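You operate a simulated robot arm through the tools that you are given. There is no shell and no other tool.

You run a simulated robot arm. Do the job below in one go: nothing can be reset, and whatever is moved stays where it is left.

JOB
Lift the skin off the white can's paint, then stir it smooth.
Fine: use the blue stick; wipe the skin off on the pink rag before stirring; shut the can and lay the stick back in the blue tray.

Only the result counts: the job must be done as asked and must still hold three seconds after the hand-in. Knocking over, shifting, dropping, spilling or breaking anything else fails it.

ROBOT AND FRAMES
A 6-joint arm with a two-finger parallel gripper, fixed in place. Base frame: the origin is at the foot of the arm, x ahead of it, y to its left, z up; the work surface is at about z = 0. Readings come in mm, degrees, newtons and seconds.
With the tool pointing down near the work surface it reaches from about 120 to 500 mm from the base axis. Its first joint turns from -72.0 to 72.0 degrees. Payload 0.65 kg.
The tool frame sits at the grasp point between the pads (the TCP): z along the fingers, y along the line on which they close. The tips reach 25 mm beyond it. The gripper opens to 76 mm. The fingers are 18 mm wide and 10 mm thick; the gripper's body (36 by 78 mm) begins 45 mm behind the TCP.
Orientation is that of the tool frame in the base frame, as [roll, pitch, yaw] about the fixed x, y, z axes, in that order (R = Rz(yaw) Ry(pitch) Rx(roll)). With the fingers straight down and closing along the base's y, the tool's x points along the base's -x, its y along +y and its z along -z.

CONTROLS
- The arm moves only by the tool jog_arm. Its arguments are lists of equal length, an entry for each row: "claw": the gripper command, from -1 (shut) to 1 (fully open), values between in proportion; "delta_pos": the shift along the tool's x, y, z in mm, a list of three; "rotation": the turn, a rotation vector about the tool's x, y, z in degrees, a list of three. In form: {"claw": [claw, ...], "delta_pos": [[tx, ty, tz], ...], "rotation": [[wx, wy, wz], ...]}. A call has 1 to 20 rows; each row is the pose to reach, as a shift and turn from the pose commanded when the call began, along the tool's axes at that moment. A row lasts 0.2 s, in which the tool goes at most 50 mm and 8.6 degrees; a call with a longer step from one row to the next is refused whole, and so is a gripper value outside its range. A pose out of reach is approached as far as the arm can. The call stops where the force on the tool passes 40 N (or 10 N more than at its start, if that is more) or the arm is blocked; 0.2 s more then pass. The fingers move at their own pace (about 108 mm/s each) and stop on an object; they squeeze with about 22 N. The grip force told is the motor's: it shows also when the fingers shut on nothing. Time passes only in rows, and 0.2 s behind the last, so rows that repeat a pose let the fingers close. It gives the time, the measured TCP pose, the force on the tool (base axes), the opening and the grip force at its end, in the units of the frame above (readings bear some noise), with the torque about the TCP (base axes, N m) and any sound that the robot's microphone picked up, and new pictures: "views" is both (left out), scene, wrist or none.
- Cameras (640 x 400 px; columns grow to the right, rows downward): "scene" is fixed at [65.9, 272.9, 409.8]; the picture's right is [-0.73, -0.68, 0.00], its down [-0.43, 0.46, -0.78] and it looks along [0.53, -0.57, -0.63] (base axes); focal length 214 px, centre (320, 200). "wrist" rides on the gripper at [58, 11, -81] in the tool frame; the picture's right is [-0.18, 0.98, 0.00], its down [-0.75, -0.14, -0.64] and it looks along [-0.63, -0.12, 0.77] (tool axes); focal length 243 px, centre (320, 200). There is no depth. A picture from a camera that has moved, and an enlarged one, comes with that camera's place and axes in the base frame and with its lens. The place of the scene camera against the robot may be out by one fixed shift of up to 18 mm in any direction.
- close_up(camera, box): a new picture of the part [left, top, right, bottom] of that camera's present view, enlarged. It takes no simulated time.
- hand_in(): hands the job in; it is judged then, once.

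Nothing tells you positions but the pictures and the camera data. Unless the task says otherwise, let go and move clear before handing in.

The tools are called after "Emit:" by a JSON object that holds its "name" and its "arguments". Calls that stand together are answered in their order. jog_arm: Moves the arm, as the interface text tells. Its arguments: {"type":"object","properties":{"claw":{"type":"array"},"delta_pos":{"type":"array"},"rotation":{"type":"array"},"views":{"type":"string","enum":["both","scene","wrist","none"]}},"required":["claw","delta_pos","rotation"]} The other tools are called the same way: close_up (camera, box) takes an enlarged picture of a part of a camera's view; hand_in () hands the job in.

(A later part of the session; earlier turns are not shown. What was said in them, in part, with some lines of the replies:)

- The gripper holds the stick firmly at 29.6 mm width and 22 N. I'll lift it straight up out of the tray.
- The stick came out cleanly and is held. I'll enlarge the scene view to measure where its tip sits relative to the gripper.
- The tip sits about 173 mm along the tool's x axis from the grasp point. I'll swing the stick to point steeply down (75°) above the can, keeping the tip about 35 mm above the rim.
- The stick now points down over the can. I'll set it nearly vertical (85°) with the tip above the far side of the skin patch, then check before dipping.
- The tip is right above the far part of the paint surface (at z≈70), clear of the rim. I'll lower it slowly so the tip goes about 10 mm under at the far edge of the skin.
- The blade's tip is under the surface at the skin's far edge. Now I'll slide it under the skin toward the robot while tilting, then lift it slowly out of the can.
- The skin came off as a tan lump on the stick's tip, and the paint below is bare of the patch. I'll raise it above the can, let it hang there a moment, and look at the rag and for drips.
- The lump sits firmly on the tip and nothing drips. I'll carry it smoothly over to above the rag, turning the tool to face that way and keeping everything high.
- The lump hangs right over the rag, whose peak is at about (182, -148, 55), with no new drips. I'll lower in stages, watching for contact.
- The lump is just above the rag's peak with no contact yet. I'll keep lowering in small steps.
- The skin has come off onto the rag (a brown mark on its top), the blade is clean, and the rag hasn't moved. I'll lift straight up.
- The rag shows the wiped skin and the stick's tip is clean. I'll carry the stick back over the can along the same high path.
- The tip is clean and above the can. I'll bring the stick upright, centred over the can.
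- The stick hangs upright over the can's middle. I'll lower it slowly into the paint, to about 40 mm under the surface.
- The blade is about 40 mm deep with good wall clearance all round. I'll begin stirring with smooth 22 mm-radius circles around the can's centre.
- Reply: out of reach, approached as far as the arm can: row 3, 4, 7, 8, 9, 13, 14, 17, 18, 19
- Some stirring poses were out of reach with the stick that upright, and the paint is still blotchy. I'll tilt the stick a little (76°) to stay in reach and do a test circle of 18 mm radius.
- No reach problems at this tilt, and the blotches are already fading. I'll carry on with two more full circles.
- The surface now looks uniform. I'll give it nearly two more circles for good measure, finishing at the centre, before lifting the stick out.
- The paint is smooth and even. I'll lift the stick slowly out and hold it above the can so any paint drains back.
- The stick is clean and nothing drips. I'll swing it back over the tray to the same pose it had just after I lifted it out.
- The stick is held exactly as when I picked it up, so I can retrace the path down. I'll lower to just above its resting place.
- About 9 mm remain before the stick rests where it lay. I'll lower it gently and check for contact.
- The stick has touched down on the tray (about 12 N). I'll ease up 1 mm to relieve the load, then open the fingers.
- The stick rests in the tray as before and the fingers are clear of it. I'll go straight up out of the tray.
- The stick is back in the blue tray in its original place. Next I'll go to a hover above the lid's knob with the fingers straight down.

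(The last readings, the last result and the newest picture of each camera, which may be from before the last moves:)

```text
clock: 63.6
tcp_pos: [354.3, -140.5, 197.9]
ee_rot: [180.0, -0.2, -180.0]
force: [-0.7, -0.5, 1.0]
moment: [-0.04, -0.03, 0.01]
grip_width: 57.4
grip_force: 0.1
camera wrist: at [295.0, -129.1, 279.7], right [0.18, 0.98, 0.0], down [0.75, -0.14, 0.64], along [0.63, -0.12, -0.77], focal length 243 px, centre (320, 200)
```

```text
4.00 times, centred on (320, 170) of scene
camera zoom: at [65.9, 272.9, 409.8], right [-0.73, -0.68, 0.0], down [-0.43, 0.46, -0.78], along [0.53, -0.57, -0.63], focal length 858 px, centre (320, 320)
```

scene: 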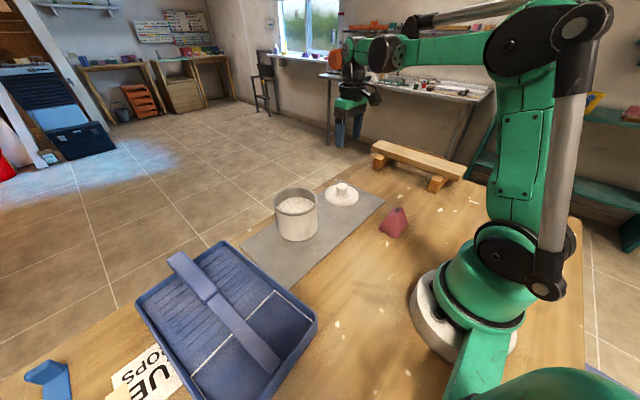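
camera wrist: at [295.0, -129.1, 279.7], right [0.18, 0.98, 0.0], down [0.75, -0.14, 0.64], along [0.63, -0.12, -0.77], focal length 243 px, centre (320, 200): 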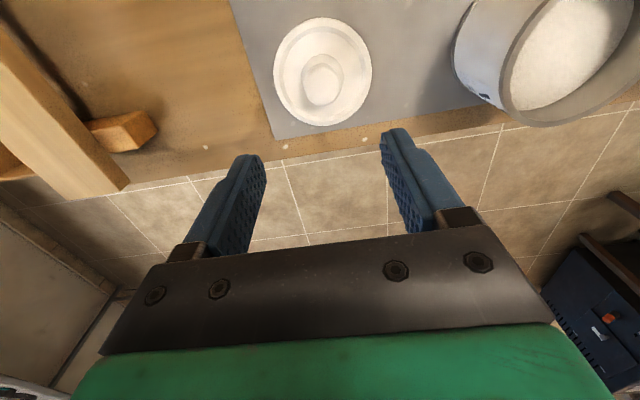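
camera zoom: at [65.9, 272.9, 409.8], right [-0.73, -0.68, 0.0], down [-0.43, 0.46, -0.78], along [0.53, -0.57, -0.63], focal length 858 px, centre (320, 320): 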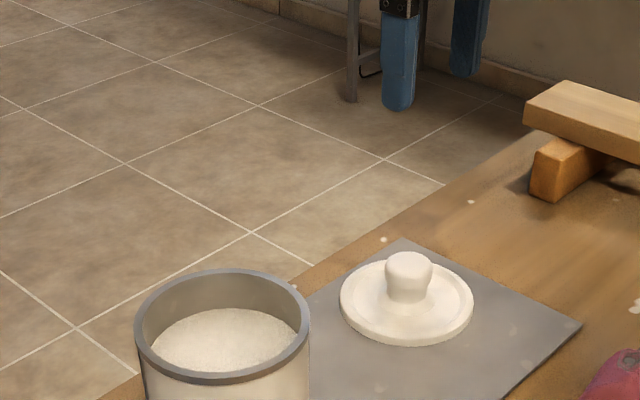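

The lid's knob centre comes out at about (357, -139), nearly right under the gripper. I'll descend partway with a small correction and re-check.

Emit:
{"name": "jog_arm", "arguments": {"claw": [0.5, 0.5, 0.5, 0.5, 0.5], "delta_pos": [[-2.8, 1.3, 30], [-2.8, 1.3, 60], [-2.8, 1.3, 90], [-2.8, 1.3, 110], [-2.8, 1.3, 126]], "rotation": [[0, 0, 0], [0, 0, 0], [0, 0, 0], [0, 0, 0], [0, 0, 0]]}}

Emit:
{"name": "close_up", "arguments": {"camera": "scene", "box": [272, 140, 400, 220]}}

Emit:
{"name": "close_up", "arguments": {"camera": "wrist", "box": [190, 20, 450, 182]}}

```text
clock: 64.8
tcp_pos: [357.8, -140.7, 74.9]
ee_rot: [-179.9, 0.0, 180.0]
force: [0.0, 0.5, 0.6]
moment: [-0.01, 0.01, -0.01]
grip_width: 57.0
grip_force: 0.1
camera wrist: at [298.6, -128.0, 155.4], right [0.18, 0.98, 0.0], down [0.75, -0.14, 0.64], along [0.63, -0.12, -0.77], focal length 243 px, centre (320, 200)
```

scene: 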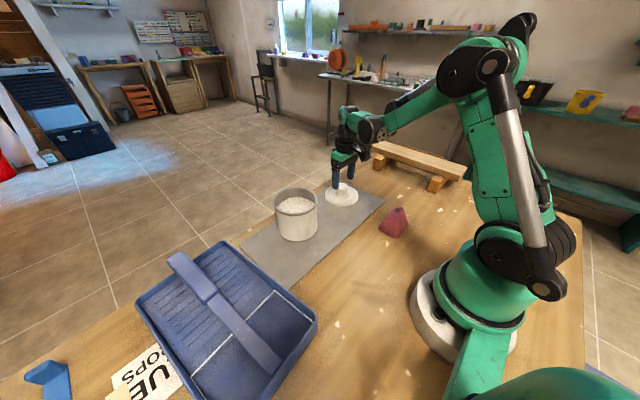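
wrist: 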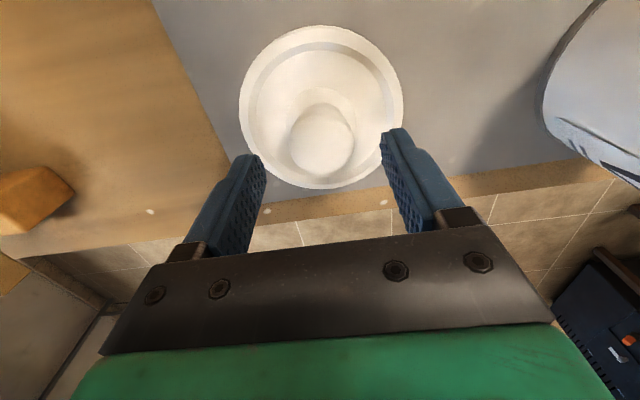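

```text
5.00 times, centred on (336, 180) of scene
camera zoom: at [65.9, 272.9, 409.8], right [-0.73, -0.68, 0.0], down [-0.43, 0.46, -0.78], along [0.53, -0.57, -0.63], focal length 1072 px, centre (240, 300)
```

zoom: 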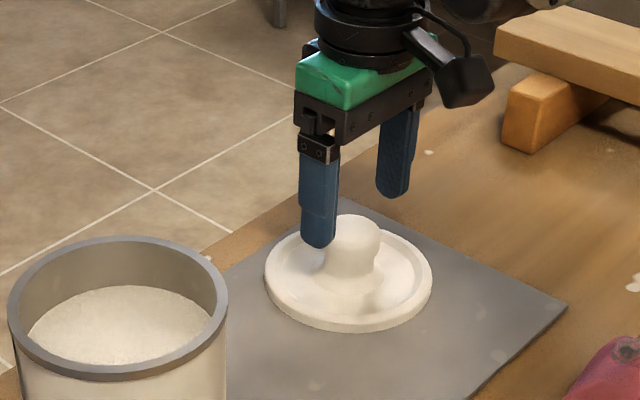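

```text
2.46 times, centred on (320, 101) of wrist
camera zoom: at [298.6, -128.0, 155.4], right [0.18, 0.98, 0.0], down [0.75, -0.14, 0.64], along [0.63, -0.12, -0.77], focal length 597 px, centre (320, 444)
```

zoom: 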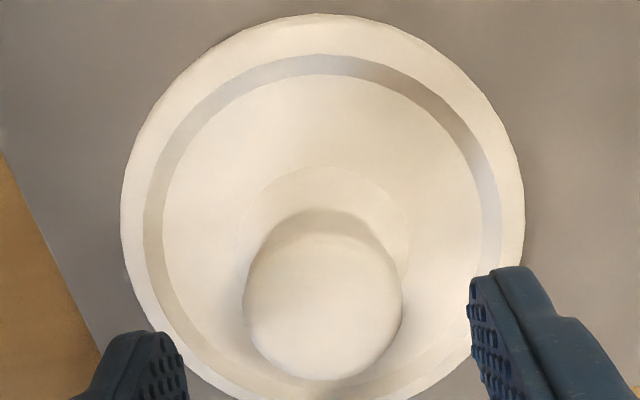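

The knob is centred between the fingers. I'll go down to grasp height (tips about 15 mm above the mat, just clear of the lid's disc) and close.

Emit:
{"name": "jog_arm", "arguments": {"claw": [0.5, 0.5, 0.5, 0.5, 0, -0.5, -1, -1, -1], "delta_pos": [[-0.5, 0, 12], [-1, 0, 22], [-1, 0, 30], [-1, 0, 34.5], [-1, 0, 34.5], [-1, 0, 34.5], [-1, 0, 34.5], [-1, 0, 34.5], [-1, 0, 34.5]], "rotation": [[0, 0, 0], [0, 0, 0], [0, 0, 0], [0, 0, 0], [0, 0, 0], [0, 0, 0], [0, 0, 0], [0, 0, 0], [0, 0, 0]]}}

Emit:
{"name": "close_up", "arguments": {"camera": "scene", "box": [272, 140, 400, 220]}}

```text
clock: 66.8
tcp_pos: [359.8, -140.1, 39.8]
ee_rot: [-179.9, 0.0, -179.9]
force: [-0.3, 0.1, -0.6]
moment: [0.05, -0.03, 0.02]
grip_width: 32.4
grip_force: 22.4
camera wrist: at [300.0, -128.0, 120.9], right [0.18, 0.98, 0.0], down [0.75, -0.14, 0.64], along [0.63, -0.12, -0.77], focal length 243 px, centre (320, 200)
```

scene: 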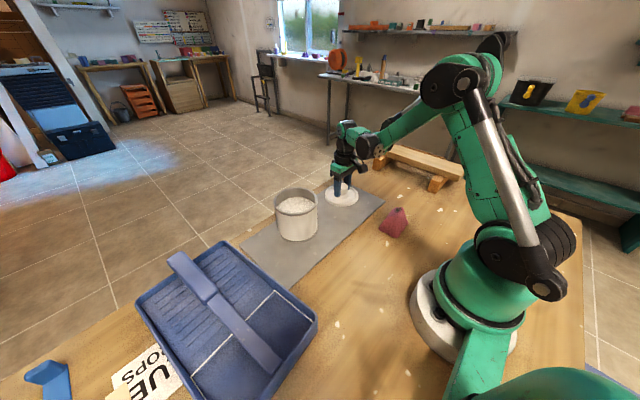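
wrist: 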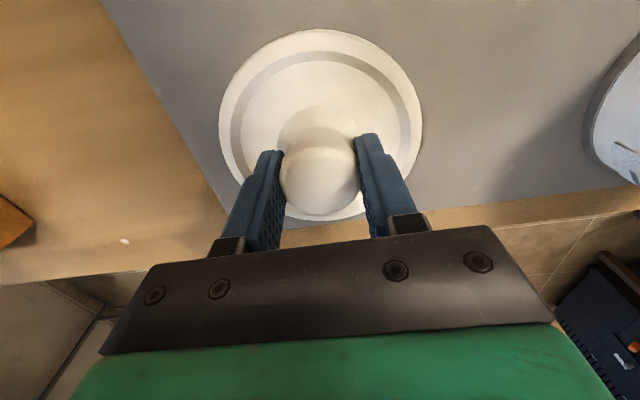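

```text
5.00 times, centred on (336, 180) of scene
camera zoom: at [65.9, 272.9, 409.8], right [-0.73, -0.68, 0.0], down [-0.43, 0.46, -0.78], along [0.53, -0.57, -0.63], focal length 1072 px, centre (240, 300)
```

zoom: 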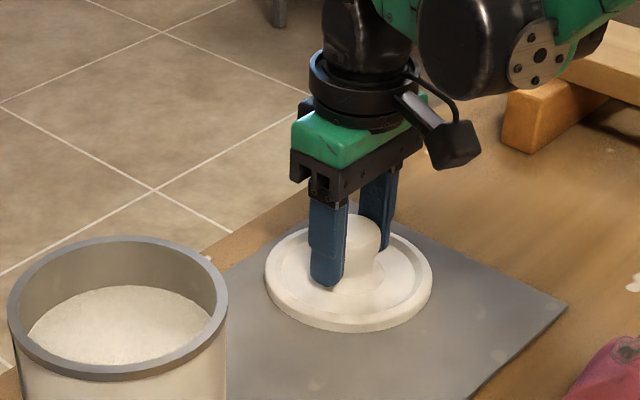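

The knob is gripped (32.4 mm, 22 N). I'll look closely to measure the lid's centre relative to the gripper, then lift it straight up.

Emit:
{"name": "close_up", "arguments": {"camera": "wrist", "box": [200, 15, 440, 165]}}

Emit:
{"name": "jog_arm", "arguments": {"claw": [-1, -1, -1, -1, -1, -1], "delta_pos": [[0, 0, -5], [0, 0, -20], [0, 0, -45], [0, 0, -75], [0, 0, -105], [0, 0, -135]], "rotation": [[0, 0, 0], [0, 0, 0], [0, 0, 0], [0, 0, 0], [0, 0, 0], [0, 0, 0]]}}

Emit:
{"name": "close_up", "arguments": {"camera": "wrist", "box": [200, 15, 440, 165]}}

Emit:
{"name": "close_up", "arguments": {"camera": "scene", "box": [260, 110, 420, 210]}}

```text
2.67 times, centred on (320, 90) of wrist
camera zoom: at [300.0, -128.0, 120.9], right [0.18, 0.98, 0.0], down [0.75, -0.14, 0.64], along [0.63, -0.12, -0.77], focal length 647 px, centre (320, 493)
```

zoom: 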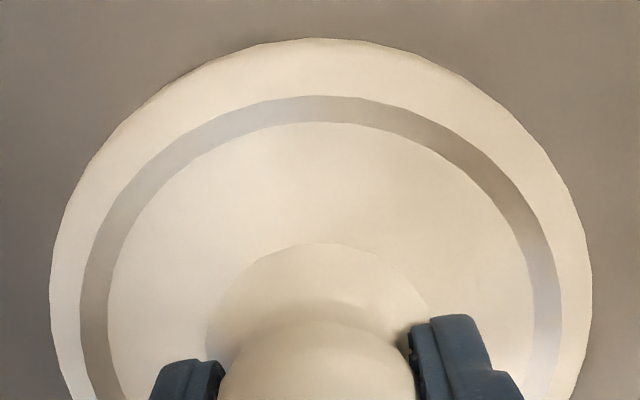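

```text
clock: 68.2
tcp_pos: [358.4, -138.8, 173.4]
ee_rot: [-179.9, 0.0, 180.0]
force: [-0.1, 0.0, -0.8]
moment: [0.01, 0.03, -0.01]
grip_width: 32.5
grip_force: 22.5
camera wrist: at [299.6, -126.9, 254.7], right [0.18, 0.98, 0.0], down [0.75, -0.14, 0.64], along [0.63, -0.12, -0.77], focal length 243 px, centre (320, 200)
```

scene: 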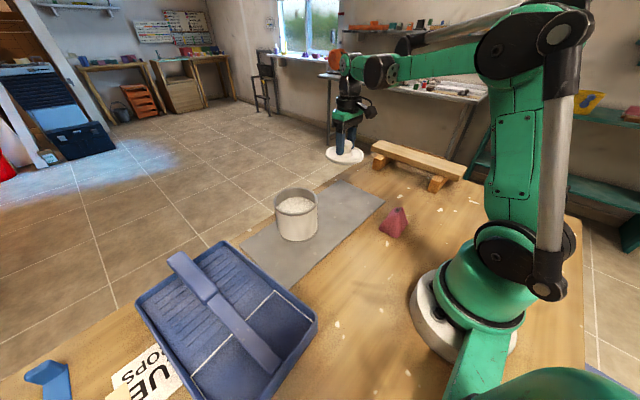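
wrist: 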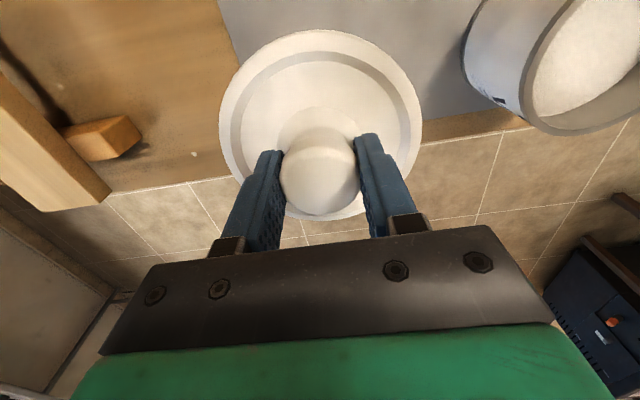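

```text
2.67 times, centred on (320, 90) of wrist
camera zoom: at [299.6, -126.9, 254.7], right [0.18, 0.98, 0.0], down [0.75, -0.14, 0.64], along [0.63, -0.12, -0.77], focal length 647 px, centre (320, 493)
```

zoom: 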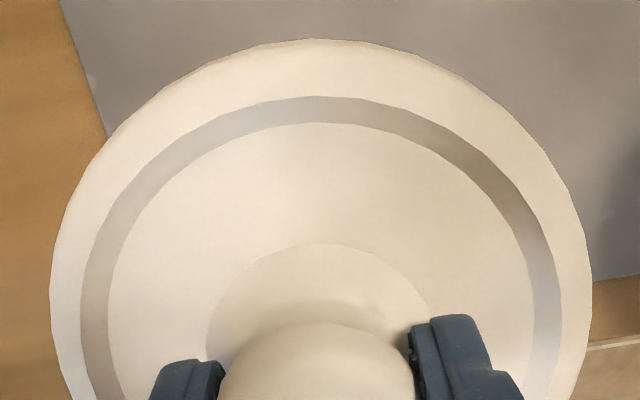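

```text
4.00 times, centred on (340, 160) of scene
camera zoom: at [65.9, 272.9, 409.8], right [-0.73, -0.68, 0.0], down [-0.43, 0.46, -0.78], along [0.53, -0.57, -0.63], focal length 858 px, centre (240, 360)
```

zoom: 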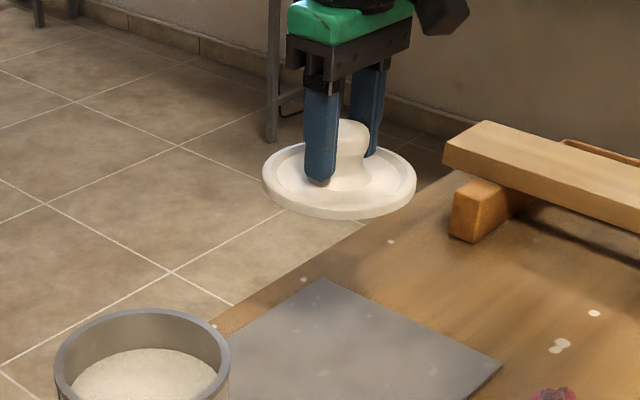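

The lid hangs level and is centred on the gripper. I'll carry it sideways at this height to above the can, whose refined centre is about (357, 38).

Emit:
{"name": "jog_arm", "arguments": {"claw": [-1, -1, -1, -1, -1, -1, -1, -1], "delta_pos": [[0.1, 15, 0], [0.2, 40, 0], [0.3, 68, 0], [0.4, 96, 0], [0.5, 124, 0], [0.6, 150, 0], [0.6, 168, 0], [0.6, 176.7, 0]], "rotation": [[0, 0, 0], [0, 0, 0], [0, 0, 0], [0, 0, 0], [0, 0, 0], [0, 0, 0], [0, 0, 0], [0, 0, 0]]}}

Emit:
{"name": "close_up", "arguments": {"camera": "scene", "box": [230, 145, 358, 225]}}

Emit:
{"name": "close_up", "arguments": {"camera": "wrist", "box": [200, 0, 440, 150]}}

```text
clock: 70.0
tcp_pos: [358.0, 37.2, 172.2]
ee_rot: [-179.9, 0.0, 179.9]
force: [0.6, -0.1, 0.2]
moment: [-0.01, -0.03, 0.03]
grip_width: 32.4
grip_force: 21.3
camera wrist: at [298.9, 49.7, 254.0], right [0.18, 0.98, 0.0], down [0.75, -0.14, 0.64], along [0.63, -0.12, -0.77], focal length 243 px, centre (320, 200)
```

scene: 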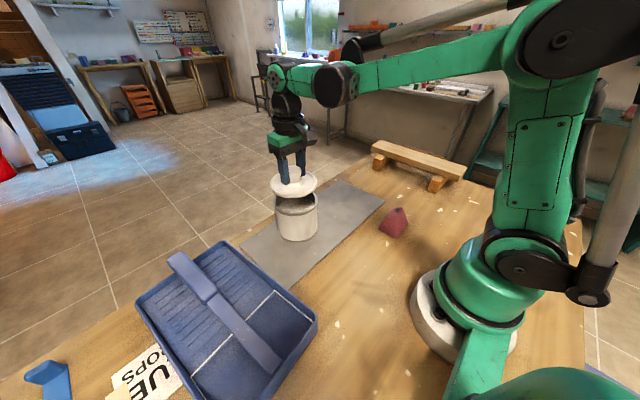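
wrist: 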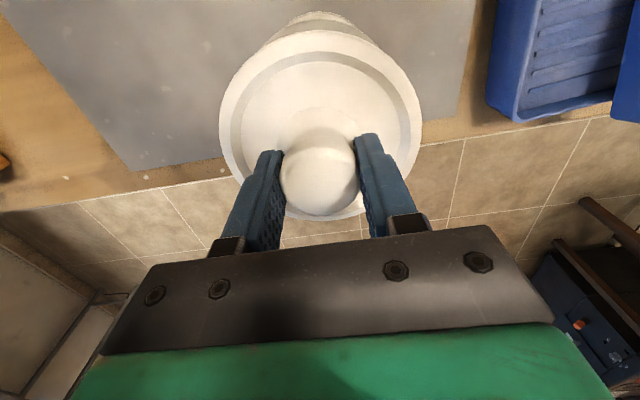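

```text
5.00 times, centred on (294, 185) of scene
camera zoom: at [65.9, 272.9, 409.8], right [-0.73, -0.68, 0.0], down [-0.43, 0.46, -0.78], along [0.53, -0.57, -0.63], focal length 1072 px, centre (450, 275)
```

zoom: 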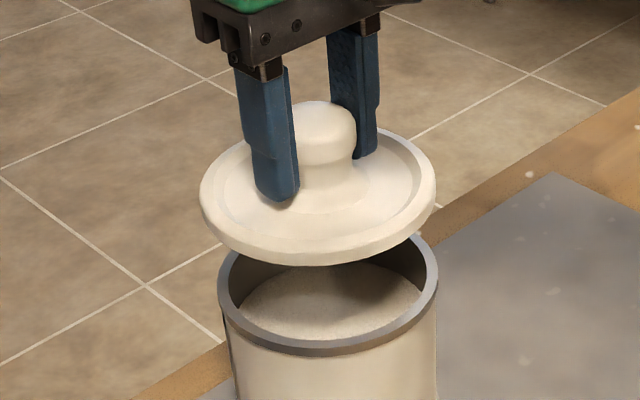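

```text
2.67 times, centred on (320, 75) of wrist
camera zoom: at [298.9, 49.7, 254.0], right [0.18, 0.98, 0.0], down [0.75, -0.14, 0.64], along [0.63, -0.12, -0.77], focal length 647 px, centre (320, 533)
```

zoom: 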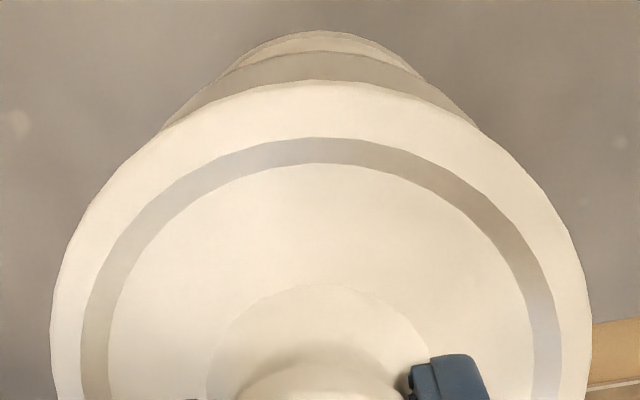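

Lid and can line up to about a millimetre in both cameras. I'll lower it to a few millimetres above the rim and check.

Emit:
{"name": "jog_arm", "arguments": {"claw": [-1, -1, -1, -1, -1], "delta_pos": [[-0.7, 0, 10], [-0.7, 0, 20], [-0.7, 0, 28], [-0.7, 0, 34], [-0.7, 0, 38]], "rotation": [[0, 0, 0], [0, 0, 0], [0, 0, 0], [0, 0, 0], [0, 0, 0]], "views": "wrist"}}

Emit:
{"name": "close_up", "arguments": {"camera": "scene", "box": [240, 160, 352, 230]}}

```text
clock: 71.2
tcp_pos: [359.3, 37.1, 136.1]
ee_rot: [-179.9, 0.0, 180.0]
force: [0.1, -0.2, -0.6]
moment: [-0.01, 0.05, 0.01]
grip_width: 32.3
grip_force: 22.3
camera wrist: at [300.0, 49.6, 216.6], right [0.18, 0.98, 0.0], down [0.75, -0.14, 0.64], along [0.63, -0.12, -0.77], focal length 243 px, centre (320, 200)
```

wrist: 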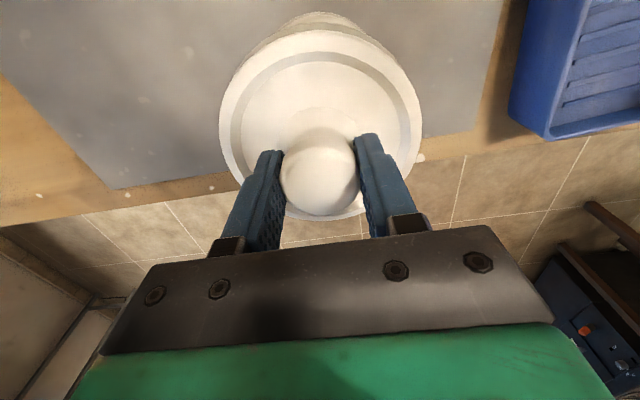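

```text
5.71 times, centred on (296, 195) of scene
camera zoom: at [65.9, 272.9, 409.8], right [-0.73, -0.68, 0.0], down [-0.43, 0.46, -0.78], along [0.53, -0.57, -0.63], focal length 1226 px, centre (457, 229)
```

zoom: 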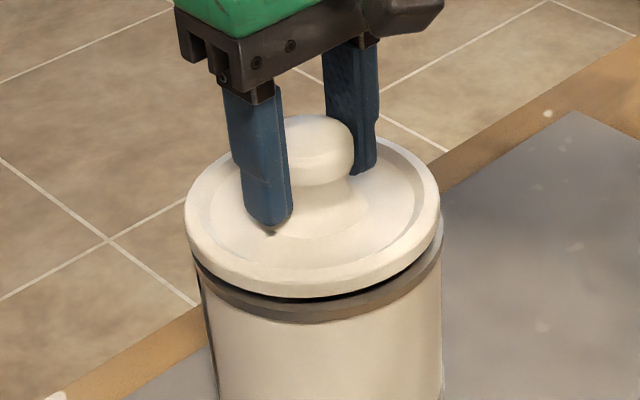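

The lid is 4–6 mm above the rim and well centred. I'll lower it gently in 2 mm steps.

Emit:
{"name": "jog_arm", "arguments": {"claw": [-1, -1, -1], "delta_pos": [[0.4, -0.7, 1.5], [0.7, -0.7, 3], [0.7, -0.7, 4.5]], "rotation": [[0, 0, 0], [0, 0, 0], [0, 0, 0]], "views": "none"}}

Emit:
{"name": "close_up", "arguments": {"camera": "scene", "box": [240, 160, 352, 230]}}

```text
clock: 72.0
tcp_pos: [358.8, 35.4, 131.0]
ee_rot: [-179.9, 0.1, 179.9]
force: [0.6, -0.6, -1.0]
moment: [0.01, 0.0, -0.01]
grip_width: 32.4
grip_force: 21.6
```

```text
5.71 times, centred on (296, 195) of scene
camera zoom: at [65.9, 272.9, 409.8], right [-0.73, -0.68, 0.0], down [-0.43, 0.46, -0.78], along [0.53, -0.57, -0.63], focal length 1226 px, centre (457, 229)
```

zoom: 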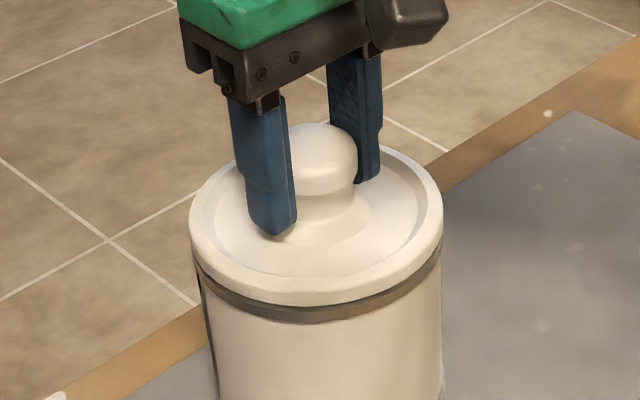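

The gap is nearly closed and the edges line up all round. I'll lower in 1 mm steps until contact shows.

Emit:
{"name": "jog_arm", "arguments": {"claw": [-1, -1], "delta_pos": [[0, 0, 1], [0, 0, 2]], "rotation": [[0, 0, 0], [0, 0, 0]], "views": "none"}}

Emit:
{"name": "close_up", "arguments": {"camera": "scene", "box": [240, 160, 352, 230]}}

```text
clock: 72.6
tcp_pos: [357.6, 37.9, 130.0]
ee_rot: [179.9, -0.1, -180.0]
force: [-5.7, 8.4, 20.7]
moment: [0.09, -0.01, 0.01]
grip_width: 32.3
grip_force: 22.2
heard: snap
```

```text
5.71 times, centred on (296, 195) of scene
camera zoom: at [65.9, 272.9, 409.9], right [-0.73, -0.68, 0.0], down [-0.43, 0.46, -0.78], along [0.53, -0.57, -0.63], focal length 1226 px, centre (457, 229)
```

zoom: 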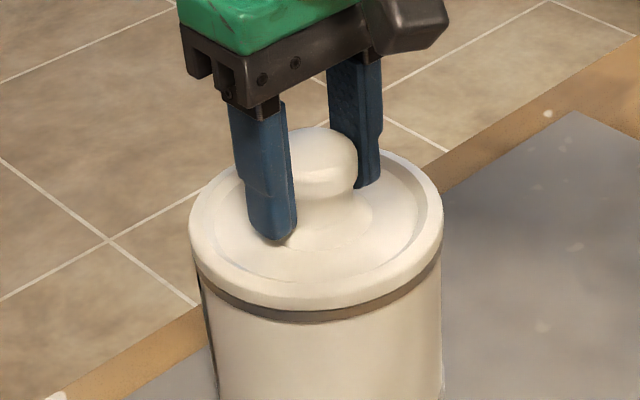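

A snap was heard, so the lid has locked onto the can. I'll ease off the residual load by about 1 mm and then open the fingers.

Emit:
{"name": "jog_arm", "arguments": {"claw": [-1, -1], "delta_pos": [[0.2, 0.25, -0.6], [0.4, 0.5, -1.1]], "rotation": [[0, 0, 0], [0, 0, 0]], "views": "none"}}

```text
clock: 73.2
tcp_pos: [359.0, 35.7, 131.6]
ee_rot: [-179.9, -0.1, 179.9]
force: [-0.6, 0.2, 0.8]
moment: [0.0, 0.02, 0.01]
grip_width: 32.4
grip_force: 22.4
heard: snap
```

A second snap came as I eased up, so the lid may have popped loose again. I'll look before doing anything more.

Emit:
{"name": "close_up", "arguments": {"camera": "scene", "box": [240, 160, 352, 230]}}

Emit:
{"name": "close_up", "arguments": {"camera": "scene", "box": [268, 175, 328, 212]}}

Emit:
{"name": "close_up", "arguments": {"camera": "wrist", "box": [200, 0, 440, 150]}}

```text
5.71 times, centred on (296, 195) of scene
camera zoom: at [66.0, 272.9, 409.8], right [-0.73, -0.68, 0.0], down [-0.43, 0.46, -0.78], along [0.53, -0.57, -0.63], focal length 1226 px, centre (457, 229)
```

zoom: 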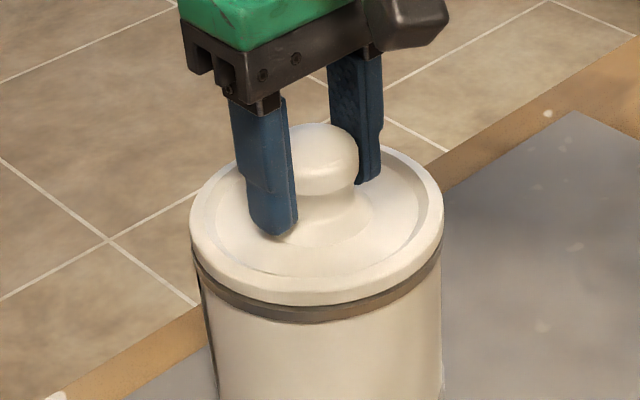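

```text
10.67 times, centred on (298, 194) of scene
camera zoom: at [66.0, 272.9, 409.8], right [-0.73, -0.68, 0.0], down [-0.43, 0.46, -0.78], along [0.53, -0.57, -0.63], focal length 2288 px, centre (555, 269)
```

zoom: 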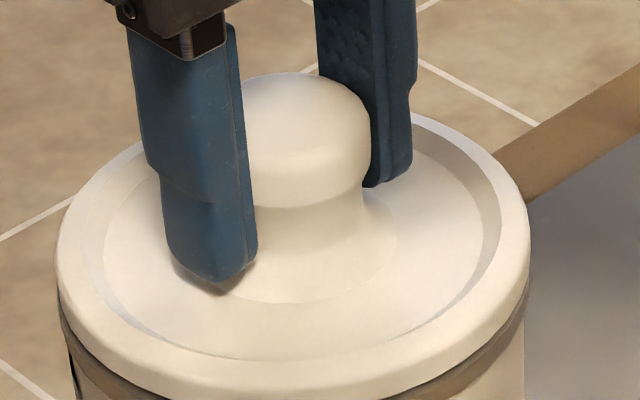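

```text
2.67 times, centred on (320, 75) of wrist
camera zoom: at [299.1, 48.4, 211.7], right [0.19, 0.98, 0.0], down [0.75, -0.14, 0.64], along [0.63, -0.12, -0.77], focal length 647 px, centre (320, 533)
```

zoom: 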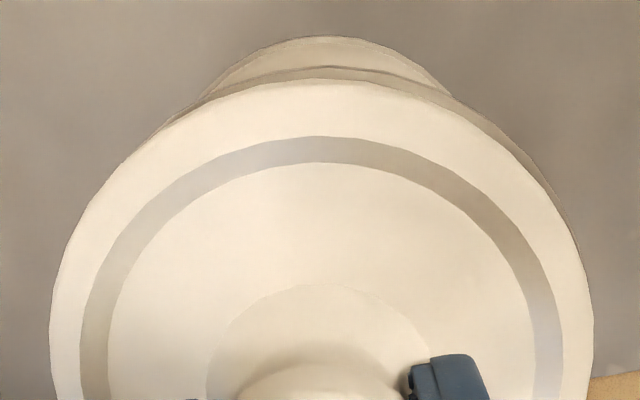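

The lid has risen about 1 mm, so it did unlatch. I'll press it back down until it snaps and then open the fingers right there, without lifting first.

Emit:
{"name": "jog_arm", "arguments": {"claw": [-1, -1, -1], "delta_pos": [[0, 0, 0.6], [0, 0, 1.1], [0, 0, 1.3]], "rotation": [[0, 0, 0], [0, 0, 0], [0, 0, 0]], "views": "none"}}

Emit:
{"name": "close_up", "arguments": {"camera": "scene", "box": [240, 160, 352, 230]}}

```text
clock: 74.0
tcp_pos: [358.7, 35.9, 128.8]
ee_rot: [-179.9, 0.0, -180.0]
force: [1.2, -0.5, -0.3]
moment: [0.03, 0.04, 0.0]
grip_width: 32.4
grip_force: 22.0
```

```text
5.71 times, centred on (296, 195) of scene
camera zoom: at [65.9, 272.9, 409.8], right [-0.73, -0.68, 0.0], down [-0.43, 0.46, -0.78], along [0.53, -0.57, -0.63], focal length 1226 px, centre (457, 229)
```

zoom: 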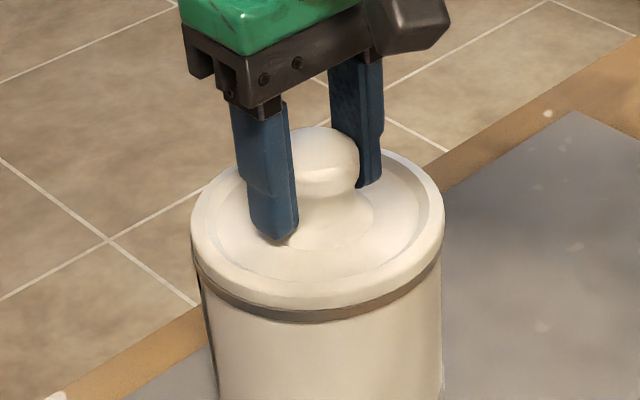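

No contact force yet; I'll continue down in half-millimetre steps until it snaps.

Emit:
{"name": "jog_arm", "arguments": {"claw": [-1, -1], "delta_pos": [[0, 0, 0.4], [0, 0, 0.8]], "rotation": [[0, 0, 0], [0, 0, 0]], "views": "none"}}

```text
clock: 74.6
tcp_pos: [358.4, 35.2, 129.8]
ee_rot: [-180.0, -0.2, 179.9]
force: [-2.2, -1.7, 7.8]
moment: [-0.15, -0.18, -0.03]
grip_width: 32.5
grip_force: 21.6
```

It is now in contact at about 8 N but has not snapped. I'll press a little more.

Emit:
{"name": "jog_arm", "arguments": {"claw": [-1, -1], "delta_pos": [[0, 0, 0.4], [0, 0, 0.8]], "rotation": [[0, 0, 0], [0, 0, 0]], "views": "none"}}

Emit:
{"name": "close_up", "arguments": {"camera": "scene", "box": [240, 160, 352, 230]}}

```text
clock: 75.2
tcp_pos: [357.1, 36.2, 127.7]
ee_rot: [-179.9, 0.0, 179.9]
force: [-1.4, -10.3, 21.4]
moment: [-0.09, 0.02, -0.02]
grip_width: 32.4
grip_force: 21.3
```

```text
5.71 times, centred on (296, 195) of scene
camera zoom: at [65.9, 272.8, 409.9], right [-0.73, -0.68, 0.0], down [-0.43, 0.46, -0.78], along [0.53, -0.57, -0.63], focal length 1226 px, centre (457, 229)
```

zoom: 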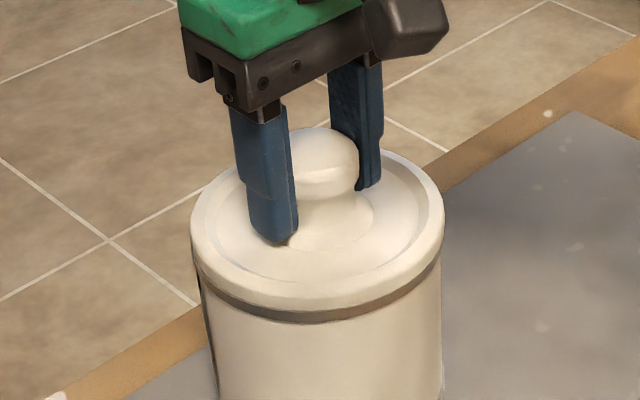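

It presses at about 21 N with a sideways push toward -y, so the lid is slightly off that way. I'll shift 0.3 mm and press a touch more.

Emit:
{"name": "jog_arm", "arguments": {"claw": [-1, -1, -1], "delta_pos": [[0, -0.3, 0], [0, -0.3, 0.3], [0, -0.3, 0.5]], "rotation": [[0, 0, 0], [0, 0, 0], [0, 0, 0]], "views": "none"}}

Emit:
{"name": "close_up", "arguments": {"camera": "scene", "box": [240, 160, 352, 230]}}

```text
clock: 76.0
tcp_pos: [358.5, 36.9, 129.2]
ee_rot: [-180.0, 0.0, 180.0]
force: [1.0, -5.0, 21.6]
moment: [-0.08, -0.09, -0.01]
grip_width: 32.2
grip_force: 22.0
```

```text
5.71 times, centred on (296, 195) of scene
camera zoom: at [65.9, 272.9, 409.9], right [-0.73, -0.68, 0.0], down [-0.43, 0.46, -0.78], along [0.53, -0.57, -0.63], focal length 1226 px, centre (457, 229)
```

zoom: 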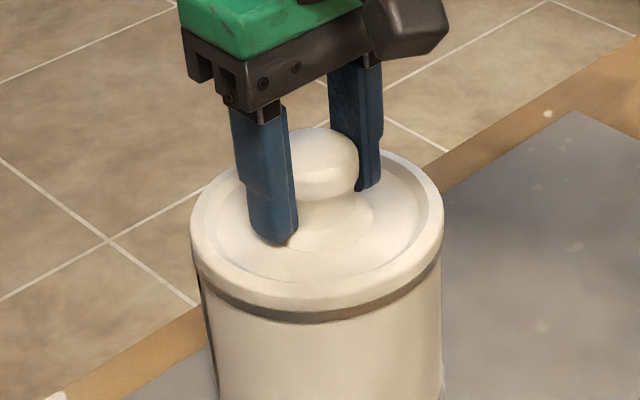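

The push levels off at about 21 N because the fingers slide on the knob. I'll unload most of it, let go of the knob, and then press the lid down from above with closed fingers.

Emit:
{"name": "jog_arm", "arguments": {"claw": [-1, -1, -1], "delta_pos": [[0, -0.2, -0.4], [0, -0.2, -0.8], [0, -0.2, -1]], "rotation": [[0, 0, 0], [0, 0, 0], [0, 0, 0]], "views": "none"}}

Emit:
{"name": "close_up", "arguments": {"camera": "scene", "box": [240, 160, 352, 230]}}

```text
clock: 76.8
tcp_pos: [358.2, 36.1, 128.4]
ee_rot: [180.0, 0.1, -180.0]
force: [0.2, -0.4, -0.6]
moment: [0.01, 0.0, 0.02]
grip_width: 32.4
grip_force: 22.2
```

```text
5.71 times, centred on (296, 195) of scene
camera zoom: at [65.9, 272.9, 409.8], right [-0.73, -0.68, 0.0], down [-0.43, 0.46, -0.78], along [0.53, -0.57, -0.63], focal length 1226 px, centre (457, 229)
```

zoom: 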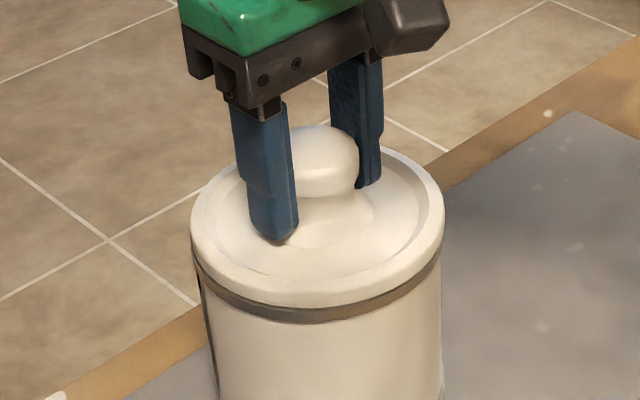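

The load is gone and the lid sits on the rim. I'll open the fingers now.

Emit:
{"name": "jog_arm", "arguments": {"claw": [-0.05, 0.2, 0.5, 0.5], "delta_pos": [[0, 0, 0], [0, 0, 0], [0, 0, 0], [0, 0, 0]], "rotation": [[0, 0, 0], [0, 0, 0], [0, 0, 0], [0, 0, 0]], "views": "wrist"}}

Emit:
{"name": "close_up", "arguments": {"camera": "scene", "box": [240, 160, 352, 230]}}

```text
clock: 77.8
tcp_pos: [358.1, 36.3, 128.2]
ee_rot: [-179.9, 0.0, -180.0]
force: [-0.4, -0.7, -0.2]
moment: [-0.02, 0.03, 0.0]
grip_width: 57.0
grip_force: 0.0
heard: snap
camera wrist: at [298.9, 48.4, 210.0], right [0.18, 0.98, 0.0], down [0.75, -0.14, 0.64], along [0.63, -0.12, -0.77], focal length 243 px, centre (320, 200)
```

wrist: 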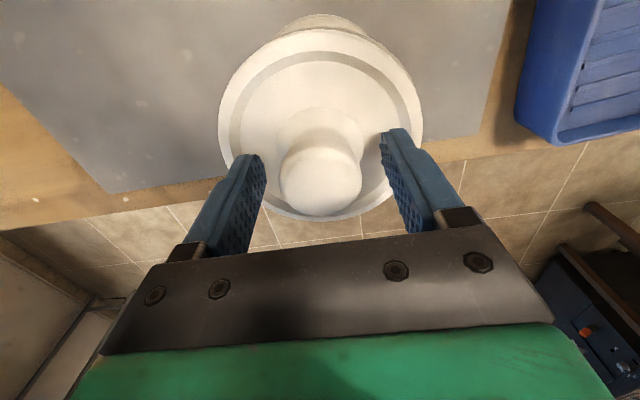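

```text
5.71 times, centred on (296, 195) of scene
camera zoom: at [65.9, 272.9, 409.8], right [-0.73, -0.68, 0.0], down [-0.43, 0.46, -0.78], along [0.53, -0.57, -0.63], focal length 1226 px, centre (457, 229)
```

zoom: 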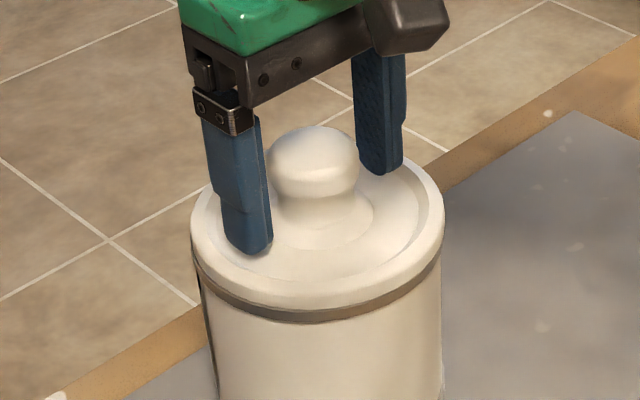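

On release a final snap was heard with the lid sitting squarely on the rim, so it has latched. I'll rise straight up clear of the knob and inspect.

Emit:
{"name": "jog_arm", "arguments": {"claw": [0.5, 0.5, 0.5, 0.5, 0.5], "delta_pos": [[0, 0, -10], [0, 0, -30], [0, 0, -60], [0, 0, -95], [0, 0, -130]], "rotation": [[0, 0, 0], [0, 0, 0], [0, 0, 0], [0, 0, 0], [0, 0, 0]]}}

Emit:
{"name": "close_up", "arguments": {"camera": "scene", "box": [240, 160, 352, 230]}}

Emit:
{"name": "close_up", "arguments": {"camera": "wrist", "box": [220, 0, 440, 137]}}

```text
clock: 79.0
tcp_pos: [359.2, 35.5, 260.3]
ee_rot: [-179.9, 0.1, -179.9]
force: [-0.1, 0.1, 0.2]
moment: [0.0, 0.03, 0.0]
grip_width: 56.9
grip_force: 0.1
camera wrist: at [299.3, 48.7, 340.7], right [0.18, 0.98, 0.0], down [0.75, -0.14, 0.64], along [0.63, -0.12, -0.77], focal length 243 px, centre (320, 200)
```

scene: 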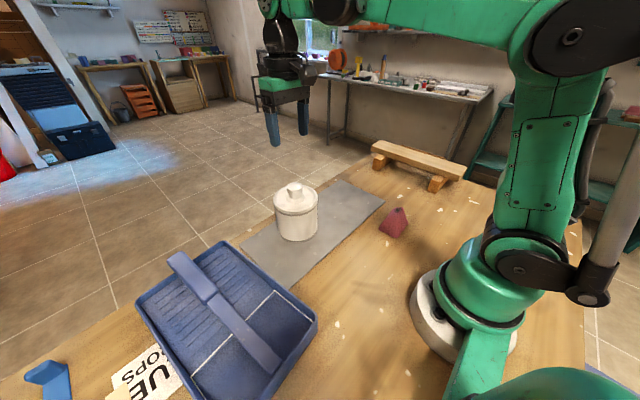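
wrist: 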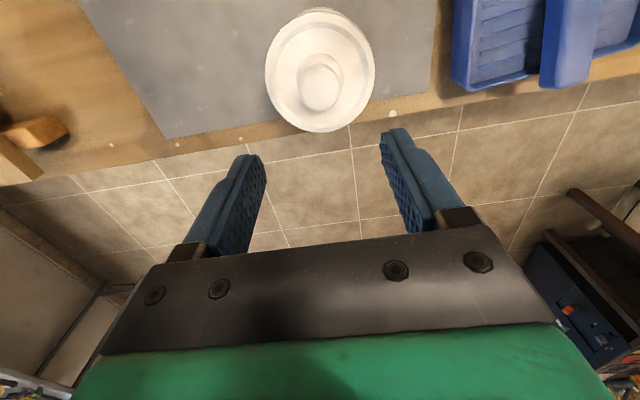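

```text
5.71 times, centred on (296, 195) of scene
camera zoom: at [65.9, 272.9, 409.8], right [-0.73, -0.68, 0.0], down [-0.43, 0.46, -0.78], along [0.53, -0.57, -0.63], focal length 1226 px, centre (457, 229)
```

zoom: 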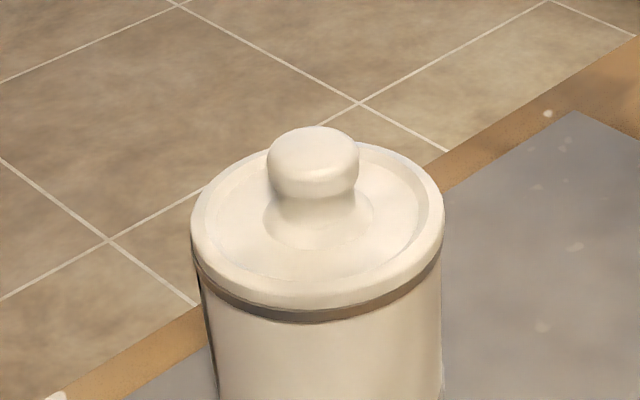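

```text
2.91 times, centred on (330, 68) of wrist
camera zoom: at [299.3, 48.7, 340.7], right [0.18, 0.98, 0.0], down [0.75, -0.14, 0.64], along [0.63, -0.12, -0.77], focal length 706 px, centre (291, 582)
```

zoom: 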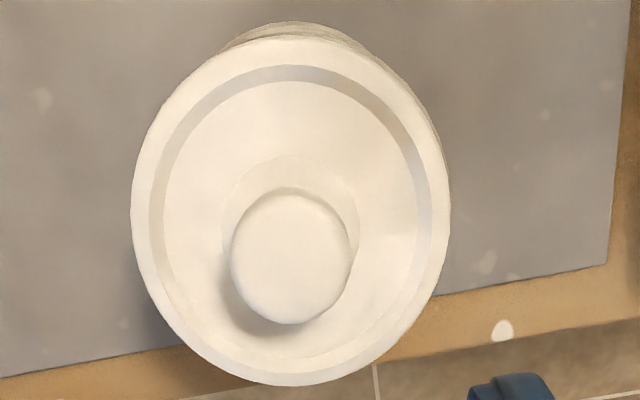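

The lid sits level on the can. I'll compare with the very first views to confirm that nothing else has shifted.

Emit:
{"name": "close_up", "arguments": {"camera": "scene", "box": [220, 140, 480, 302]}}

Emit:
{"name": "close_up", "arguments": {"camera": "scene", "box": [0, 230, 340, 400]}}

Emit:
{"name": "close_up", "arguments": {"camera": "scene", "box": [268, 180, 328, 217]}}

```text
2.46 times, centred on (350, 221) of scene
camera zoom: at [65.9, 272.9, 409.8], right [-0.73, -0.68, 0.0], down [-0.43, 0.46, -0.78], along [0.53, -0.57, -0.63], focal length 528 px, centre (246, 148)
```

zoom: 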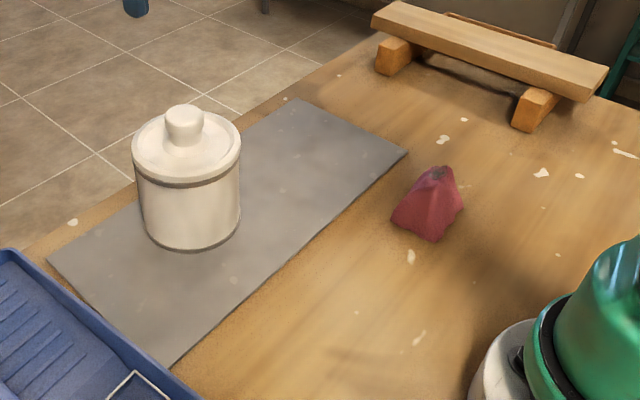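

```text
1.88 times, centred on (170, 315) of scene
camera zoom: at [65.9, 272.9, 409.8], right [-0.73, -0.68, 0.0], down [-0.43, 0.46, -0.78], along [0.53, -0.57, -0.63], focal length 404 px, centre (602, -16)
```

zoom: 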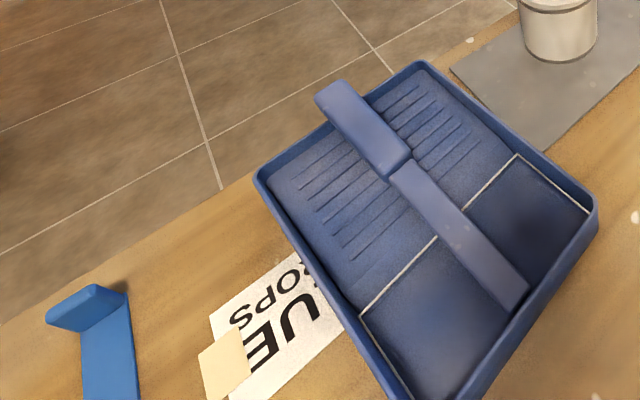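

```text
10.67 times, centred on (298, 198) of scene
camera zoom: at [65.9, 272.9, 409.8], right [-0.73, -0.68, 0.0], down [-0.43, 0.46, -0.78], along [0.53, -0.57, -0.63], focal length 2288 px, centre (555, 216)
```

zoom: 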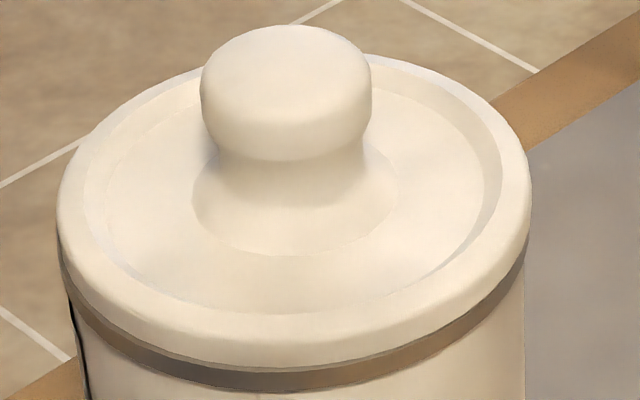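

Can, mat, rag, tray, stick and the other items are all where they should be. To be sure the lid is fully latched, I'll close the empty gripper and press lightly on top of the knob.

Emit:
{"name": "jog_arm", "arguments": {"claw": [-1, -1, -1, -1, -1, -1], "delta_pos": [[0, 0, 0], [0, 0, 0], [0, 0.5, 40], [0, 0.5, 70], [0, 0.5, 90], [0, 0.5, 98]], "rotation": [[0, 0, 0], [0, 0, 0], [0, 0, 0], [0, 0, 0], [0, 0, 0], [0, 0, 0]]}}

Emit:
{"name": "close_up", "arguments": {"camera": "scene", "box": [240, 160, 352, 230]}}

```text
clock: 80.4
tcp_pos: [359.0, 36.4, 161.5]
ee_rot: [-179.9, -0.1, -180.0]
force: [-0.4, -0.1, 0.0]
moment: [-0.01, 0.04, 0.02]
grip_width: 0.0
grip_force: 22.2
camera wrist: at [299.4, 48.5, 242.2], right [0.18, 0.98, 0.0], down [0.75, -0.14, 0.64], along [0.63, -0.12, -0.77], focal length 243 px, centre (320, 200)
```

scene: 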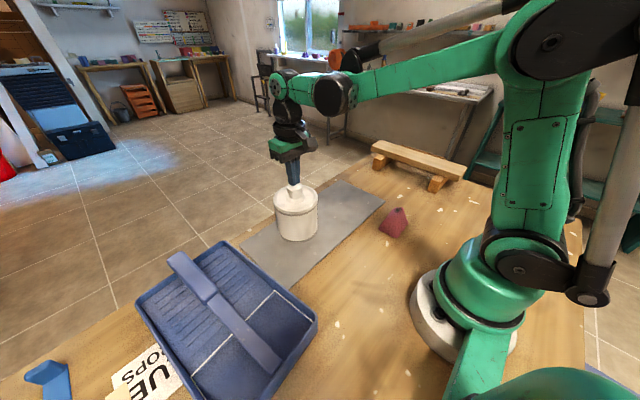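
wrist: 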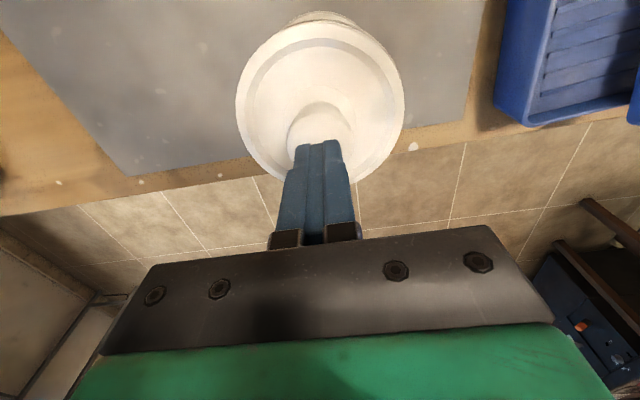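

```text
5.71 times, centred on (296, 195) of scene
camera zoom: at [65.9, 272.9, 409.8], right [-0.73, -0.68, 0.0], down [-0.43, 0.46, -0.78], along [0.53, -0.57, -0.63], focal length 1226 px, centre (457, 229)
```

zoom: 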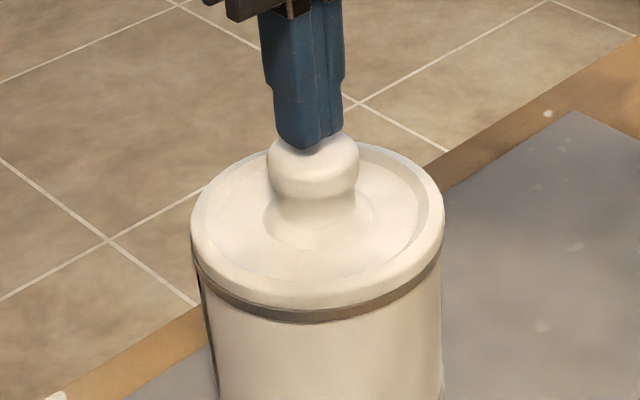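

The closed fingertips are just above the knob's centre. I'll lower in small steps until there is a light contact.

Emit:
{"name": "jog_arm", "arguments": {"claw": [-1, -1, -1, -1], "delta_pos": [[0, 0, 2.5], [0, 0, 5], [0, 0, 7], [0, 0, 8.5]], "rotation": [[0, 0, 0], [0, 0, 0], [0, 0, 0], [0, 0, 0]], "views": "none"}}

Emit:
{"name": "close_up", "arguments": {"camera": "scene", "box": [240, 160, 352, 230]}}

```text
clock: 81.1
tcp_pos: [358.8, 35.7, 157.0]
ee_rot: [-179.9, 0.0, 179.9]
force: [-0.5, -0.4, 15.5]
moment: [-0.02, 0.01, 0.01]
grip_width: 0.0
grip_force: 21.5
stopped in row 3: the force on the tool passed its limit at 50 N (the readings are from after the stop); the commanded pose is now the measured one
```

```text
5.71 times, centred on (296, 195) of scene
camera zoom: at [65.9, 272.9, 409.9], right [-0.73, -0.68, 0.0], down [-0.43, 0.46, -0.78], along [0.53, -0.57, -0.63], focal length 1226 px, centre (457, 229)
```

zoom: 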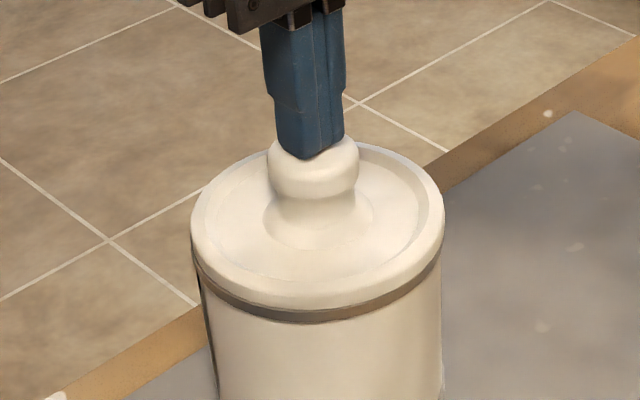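

The press (purely vertical, peaking near 50 N) made no further snap and moved nothing, so the lid is fully seated. I'll rise well clear and do a last check.

Emit:
{"name": "jog_arm", "arguments": {"claw": [-1, -1, -1, -1, -1, 0, 0, 0], "delta_pos": [[0, 0, -5], [0, 0, -25], [0, 0, -60], [0, 0, -100], [0, 0, -140], [30, 0, -150], [60, 0, -155], [60, 0, -155]], "rotation": [[0, 0, 0], [0, 0, 0], [0, 0, 0], [0, 0, 0], [0, 0, 0], [0, 0, 0], [0, 0, 0], [0, 0, 0]]}}

Emit:
{"name": "close_up", "arguments": {"camera": "scene", "box": [220, 140, 480, 302]}}

Emit:
{"name": "close_up", "arguments": {"camera": "scene", "box": [240, 160, 352, 230]}}

Emit:
{"name": "close_up", "arguments": {"camera": "scene", "box": [100, 220, 340, 370]}}

```text
clock: 82.9
tcp_pos: [297.4, 37.9, 313.7]
ee_rot: [-179.9, 0.0, 179.9]
force: [-0.7, 0.6, 1.2]
moment: [0.0, -0.03, 0.0]
grip_width: 37.9
grip_force: 0.0
camera wrist: at [238.4, 50.6, 394.3], right [0.19, 0.98, 0.0], down [0.75, -0.14, 0.64], along [0.63, -0.12, -0.77], focal length 243 px, centre (320, 200)
```

scene: 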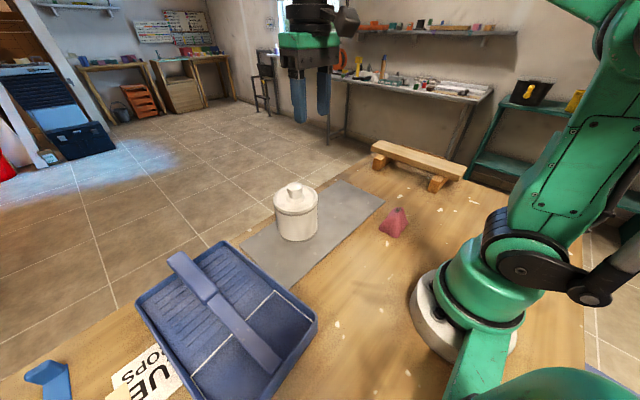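
wrist: 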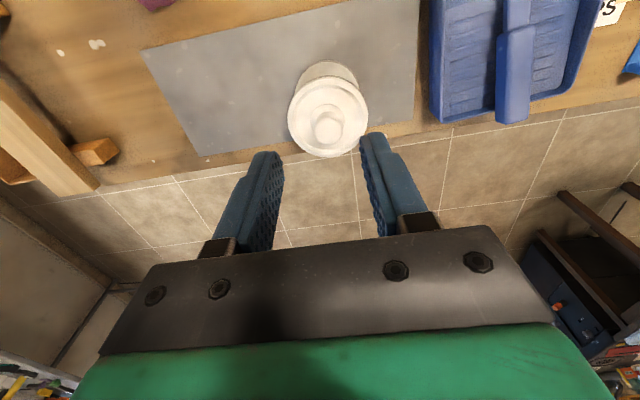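

```text
2.46 times, centred on (350, 221) of scene
camera zoom: at [65.9, 272.9, 409.8], right [-0.73, -0.68, 0.0], down [-0.43, 0.46, -0.78], along [0.53, -0.57, -0.63], focal length 528 px, centre (246, 148)
```

zoom: 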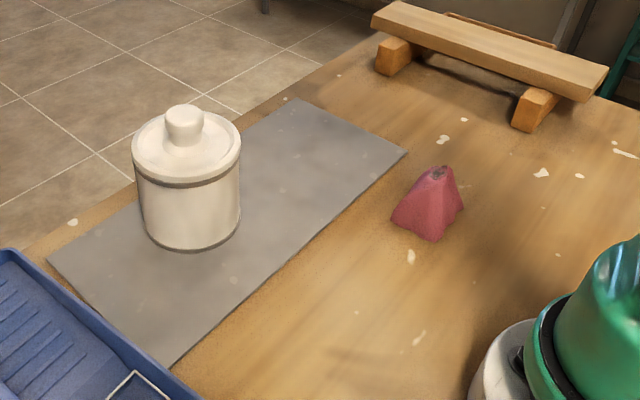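

```text
5.71 times, centred on (296, 195) of scene
camera zoom: at [65.9, 272.9, 409.8], right [-0.73, -0.68, 0.0], down [-0.43, 0.46, -0.78], along [0.53, -0.57, -0.63], focal length 1226 px, centre (457, 229)
```

zoom: 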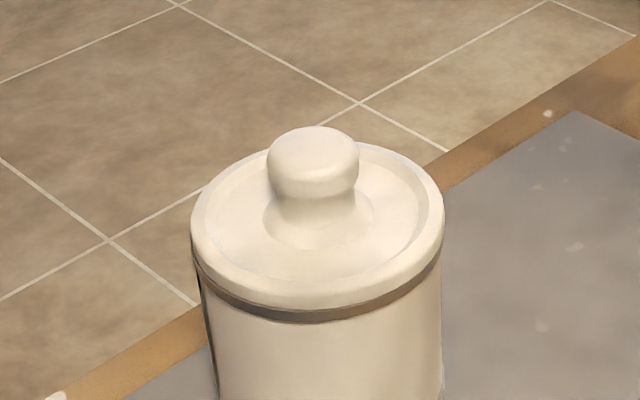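

```text
2.67 times, centred on (220, 295) of scene
camera zoom: at [65.9, 272.9, 409.8], right [-0.73, -0.68, 0.0], down [-0.43, 0.46, -0.78], along [0.53, -0.57, -0.63], focal length 572 px, centre (587, -53)
```

zoom: 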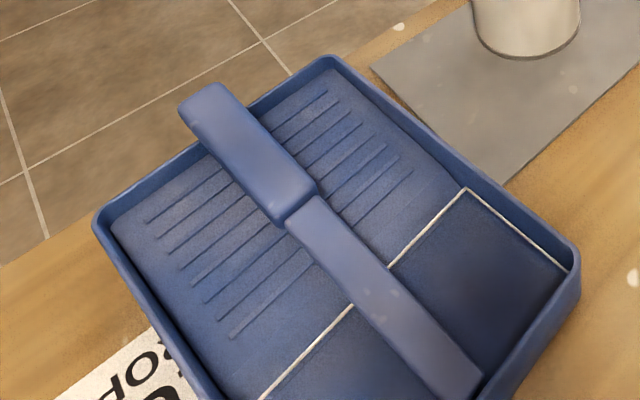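

The skin is wiped off on the pink rag, the paint was stirred smooth, and the can is shut with its lid latched. The clean blue stick lies back in the blue tray, nothing else has moved, and the arm is clear, so I'm handing in.

Emit:
{"name": "hand_in", "arguments": {}}

```text
The job is handed in.
```

The job is done and handed in; the result of the judging isn't back yet.

- **Skin:** I lifted it off the white can's paint with the blue stick and wiped it off on the pink rag before stirring. The rag stayed where it was, with a brown mark on top.
- **Stirring:** After about seven circles the surface looked smooth and even. At first I held the stick so upright that some positions were out of reach, so I tilted it slightly and carried on.
- **Lid:** It snapped on, popped loose when I eased up, then snapped again as I let go. I pressed down on the knob afterwards to check. That push peaked at about 50 N, harder than I meant, but nothing moved and there was no further snap, so I take it as fully shut.
- **Stick:** It is clean and lying in the blue tray where it was before.

In the last pictures the can, mat, tray and other items were in their original places, with no drips or spills. The arm was clear of everything at hand-in.
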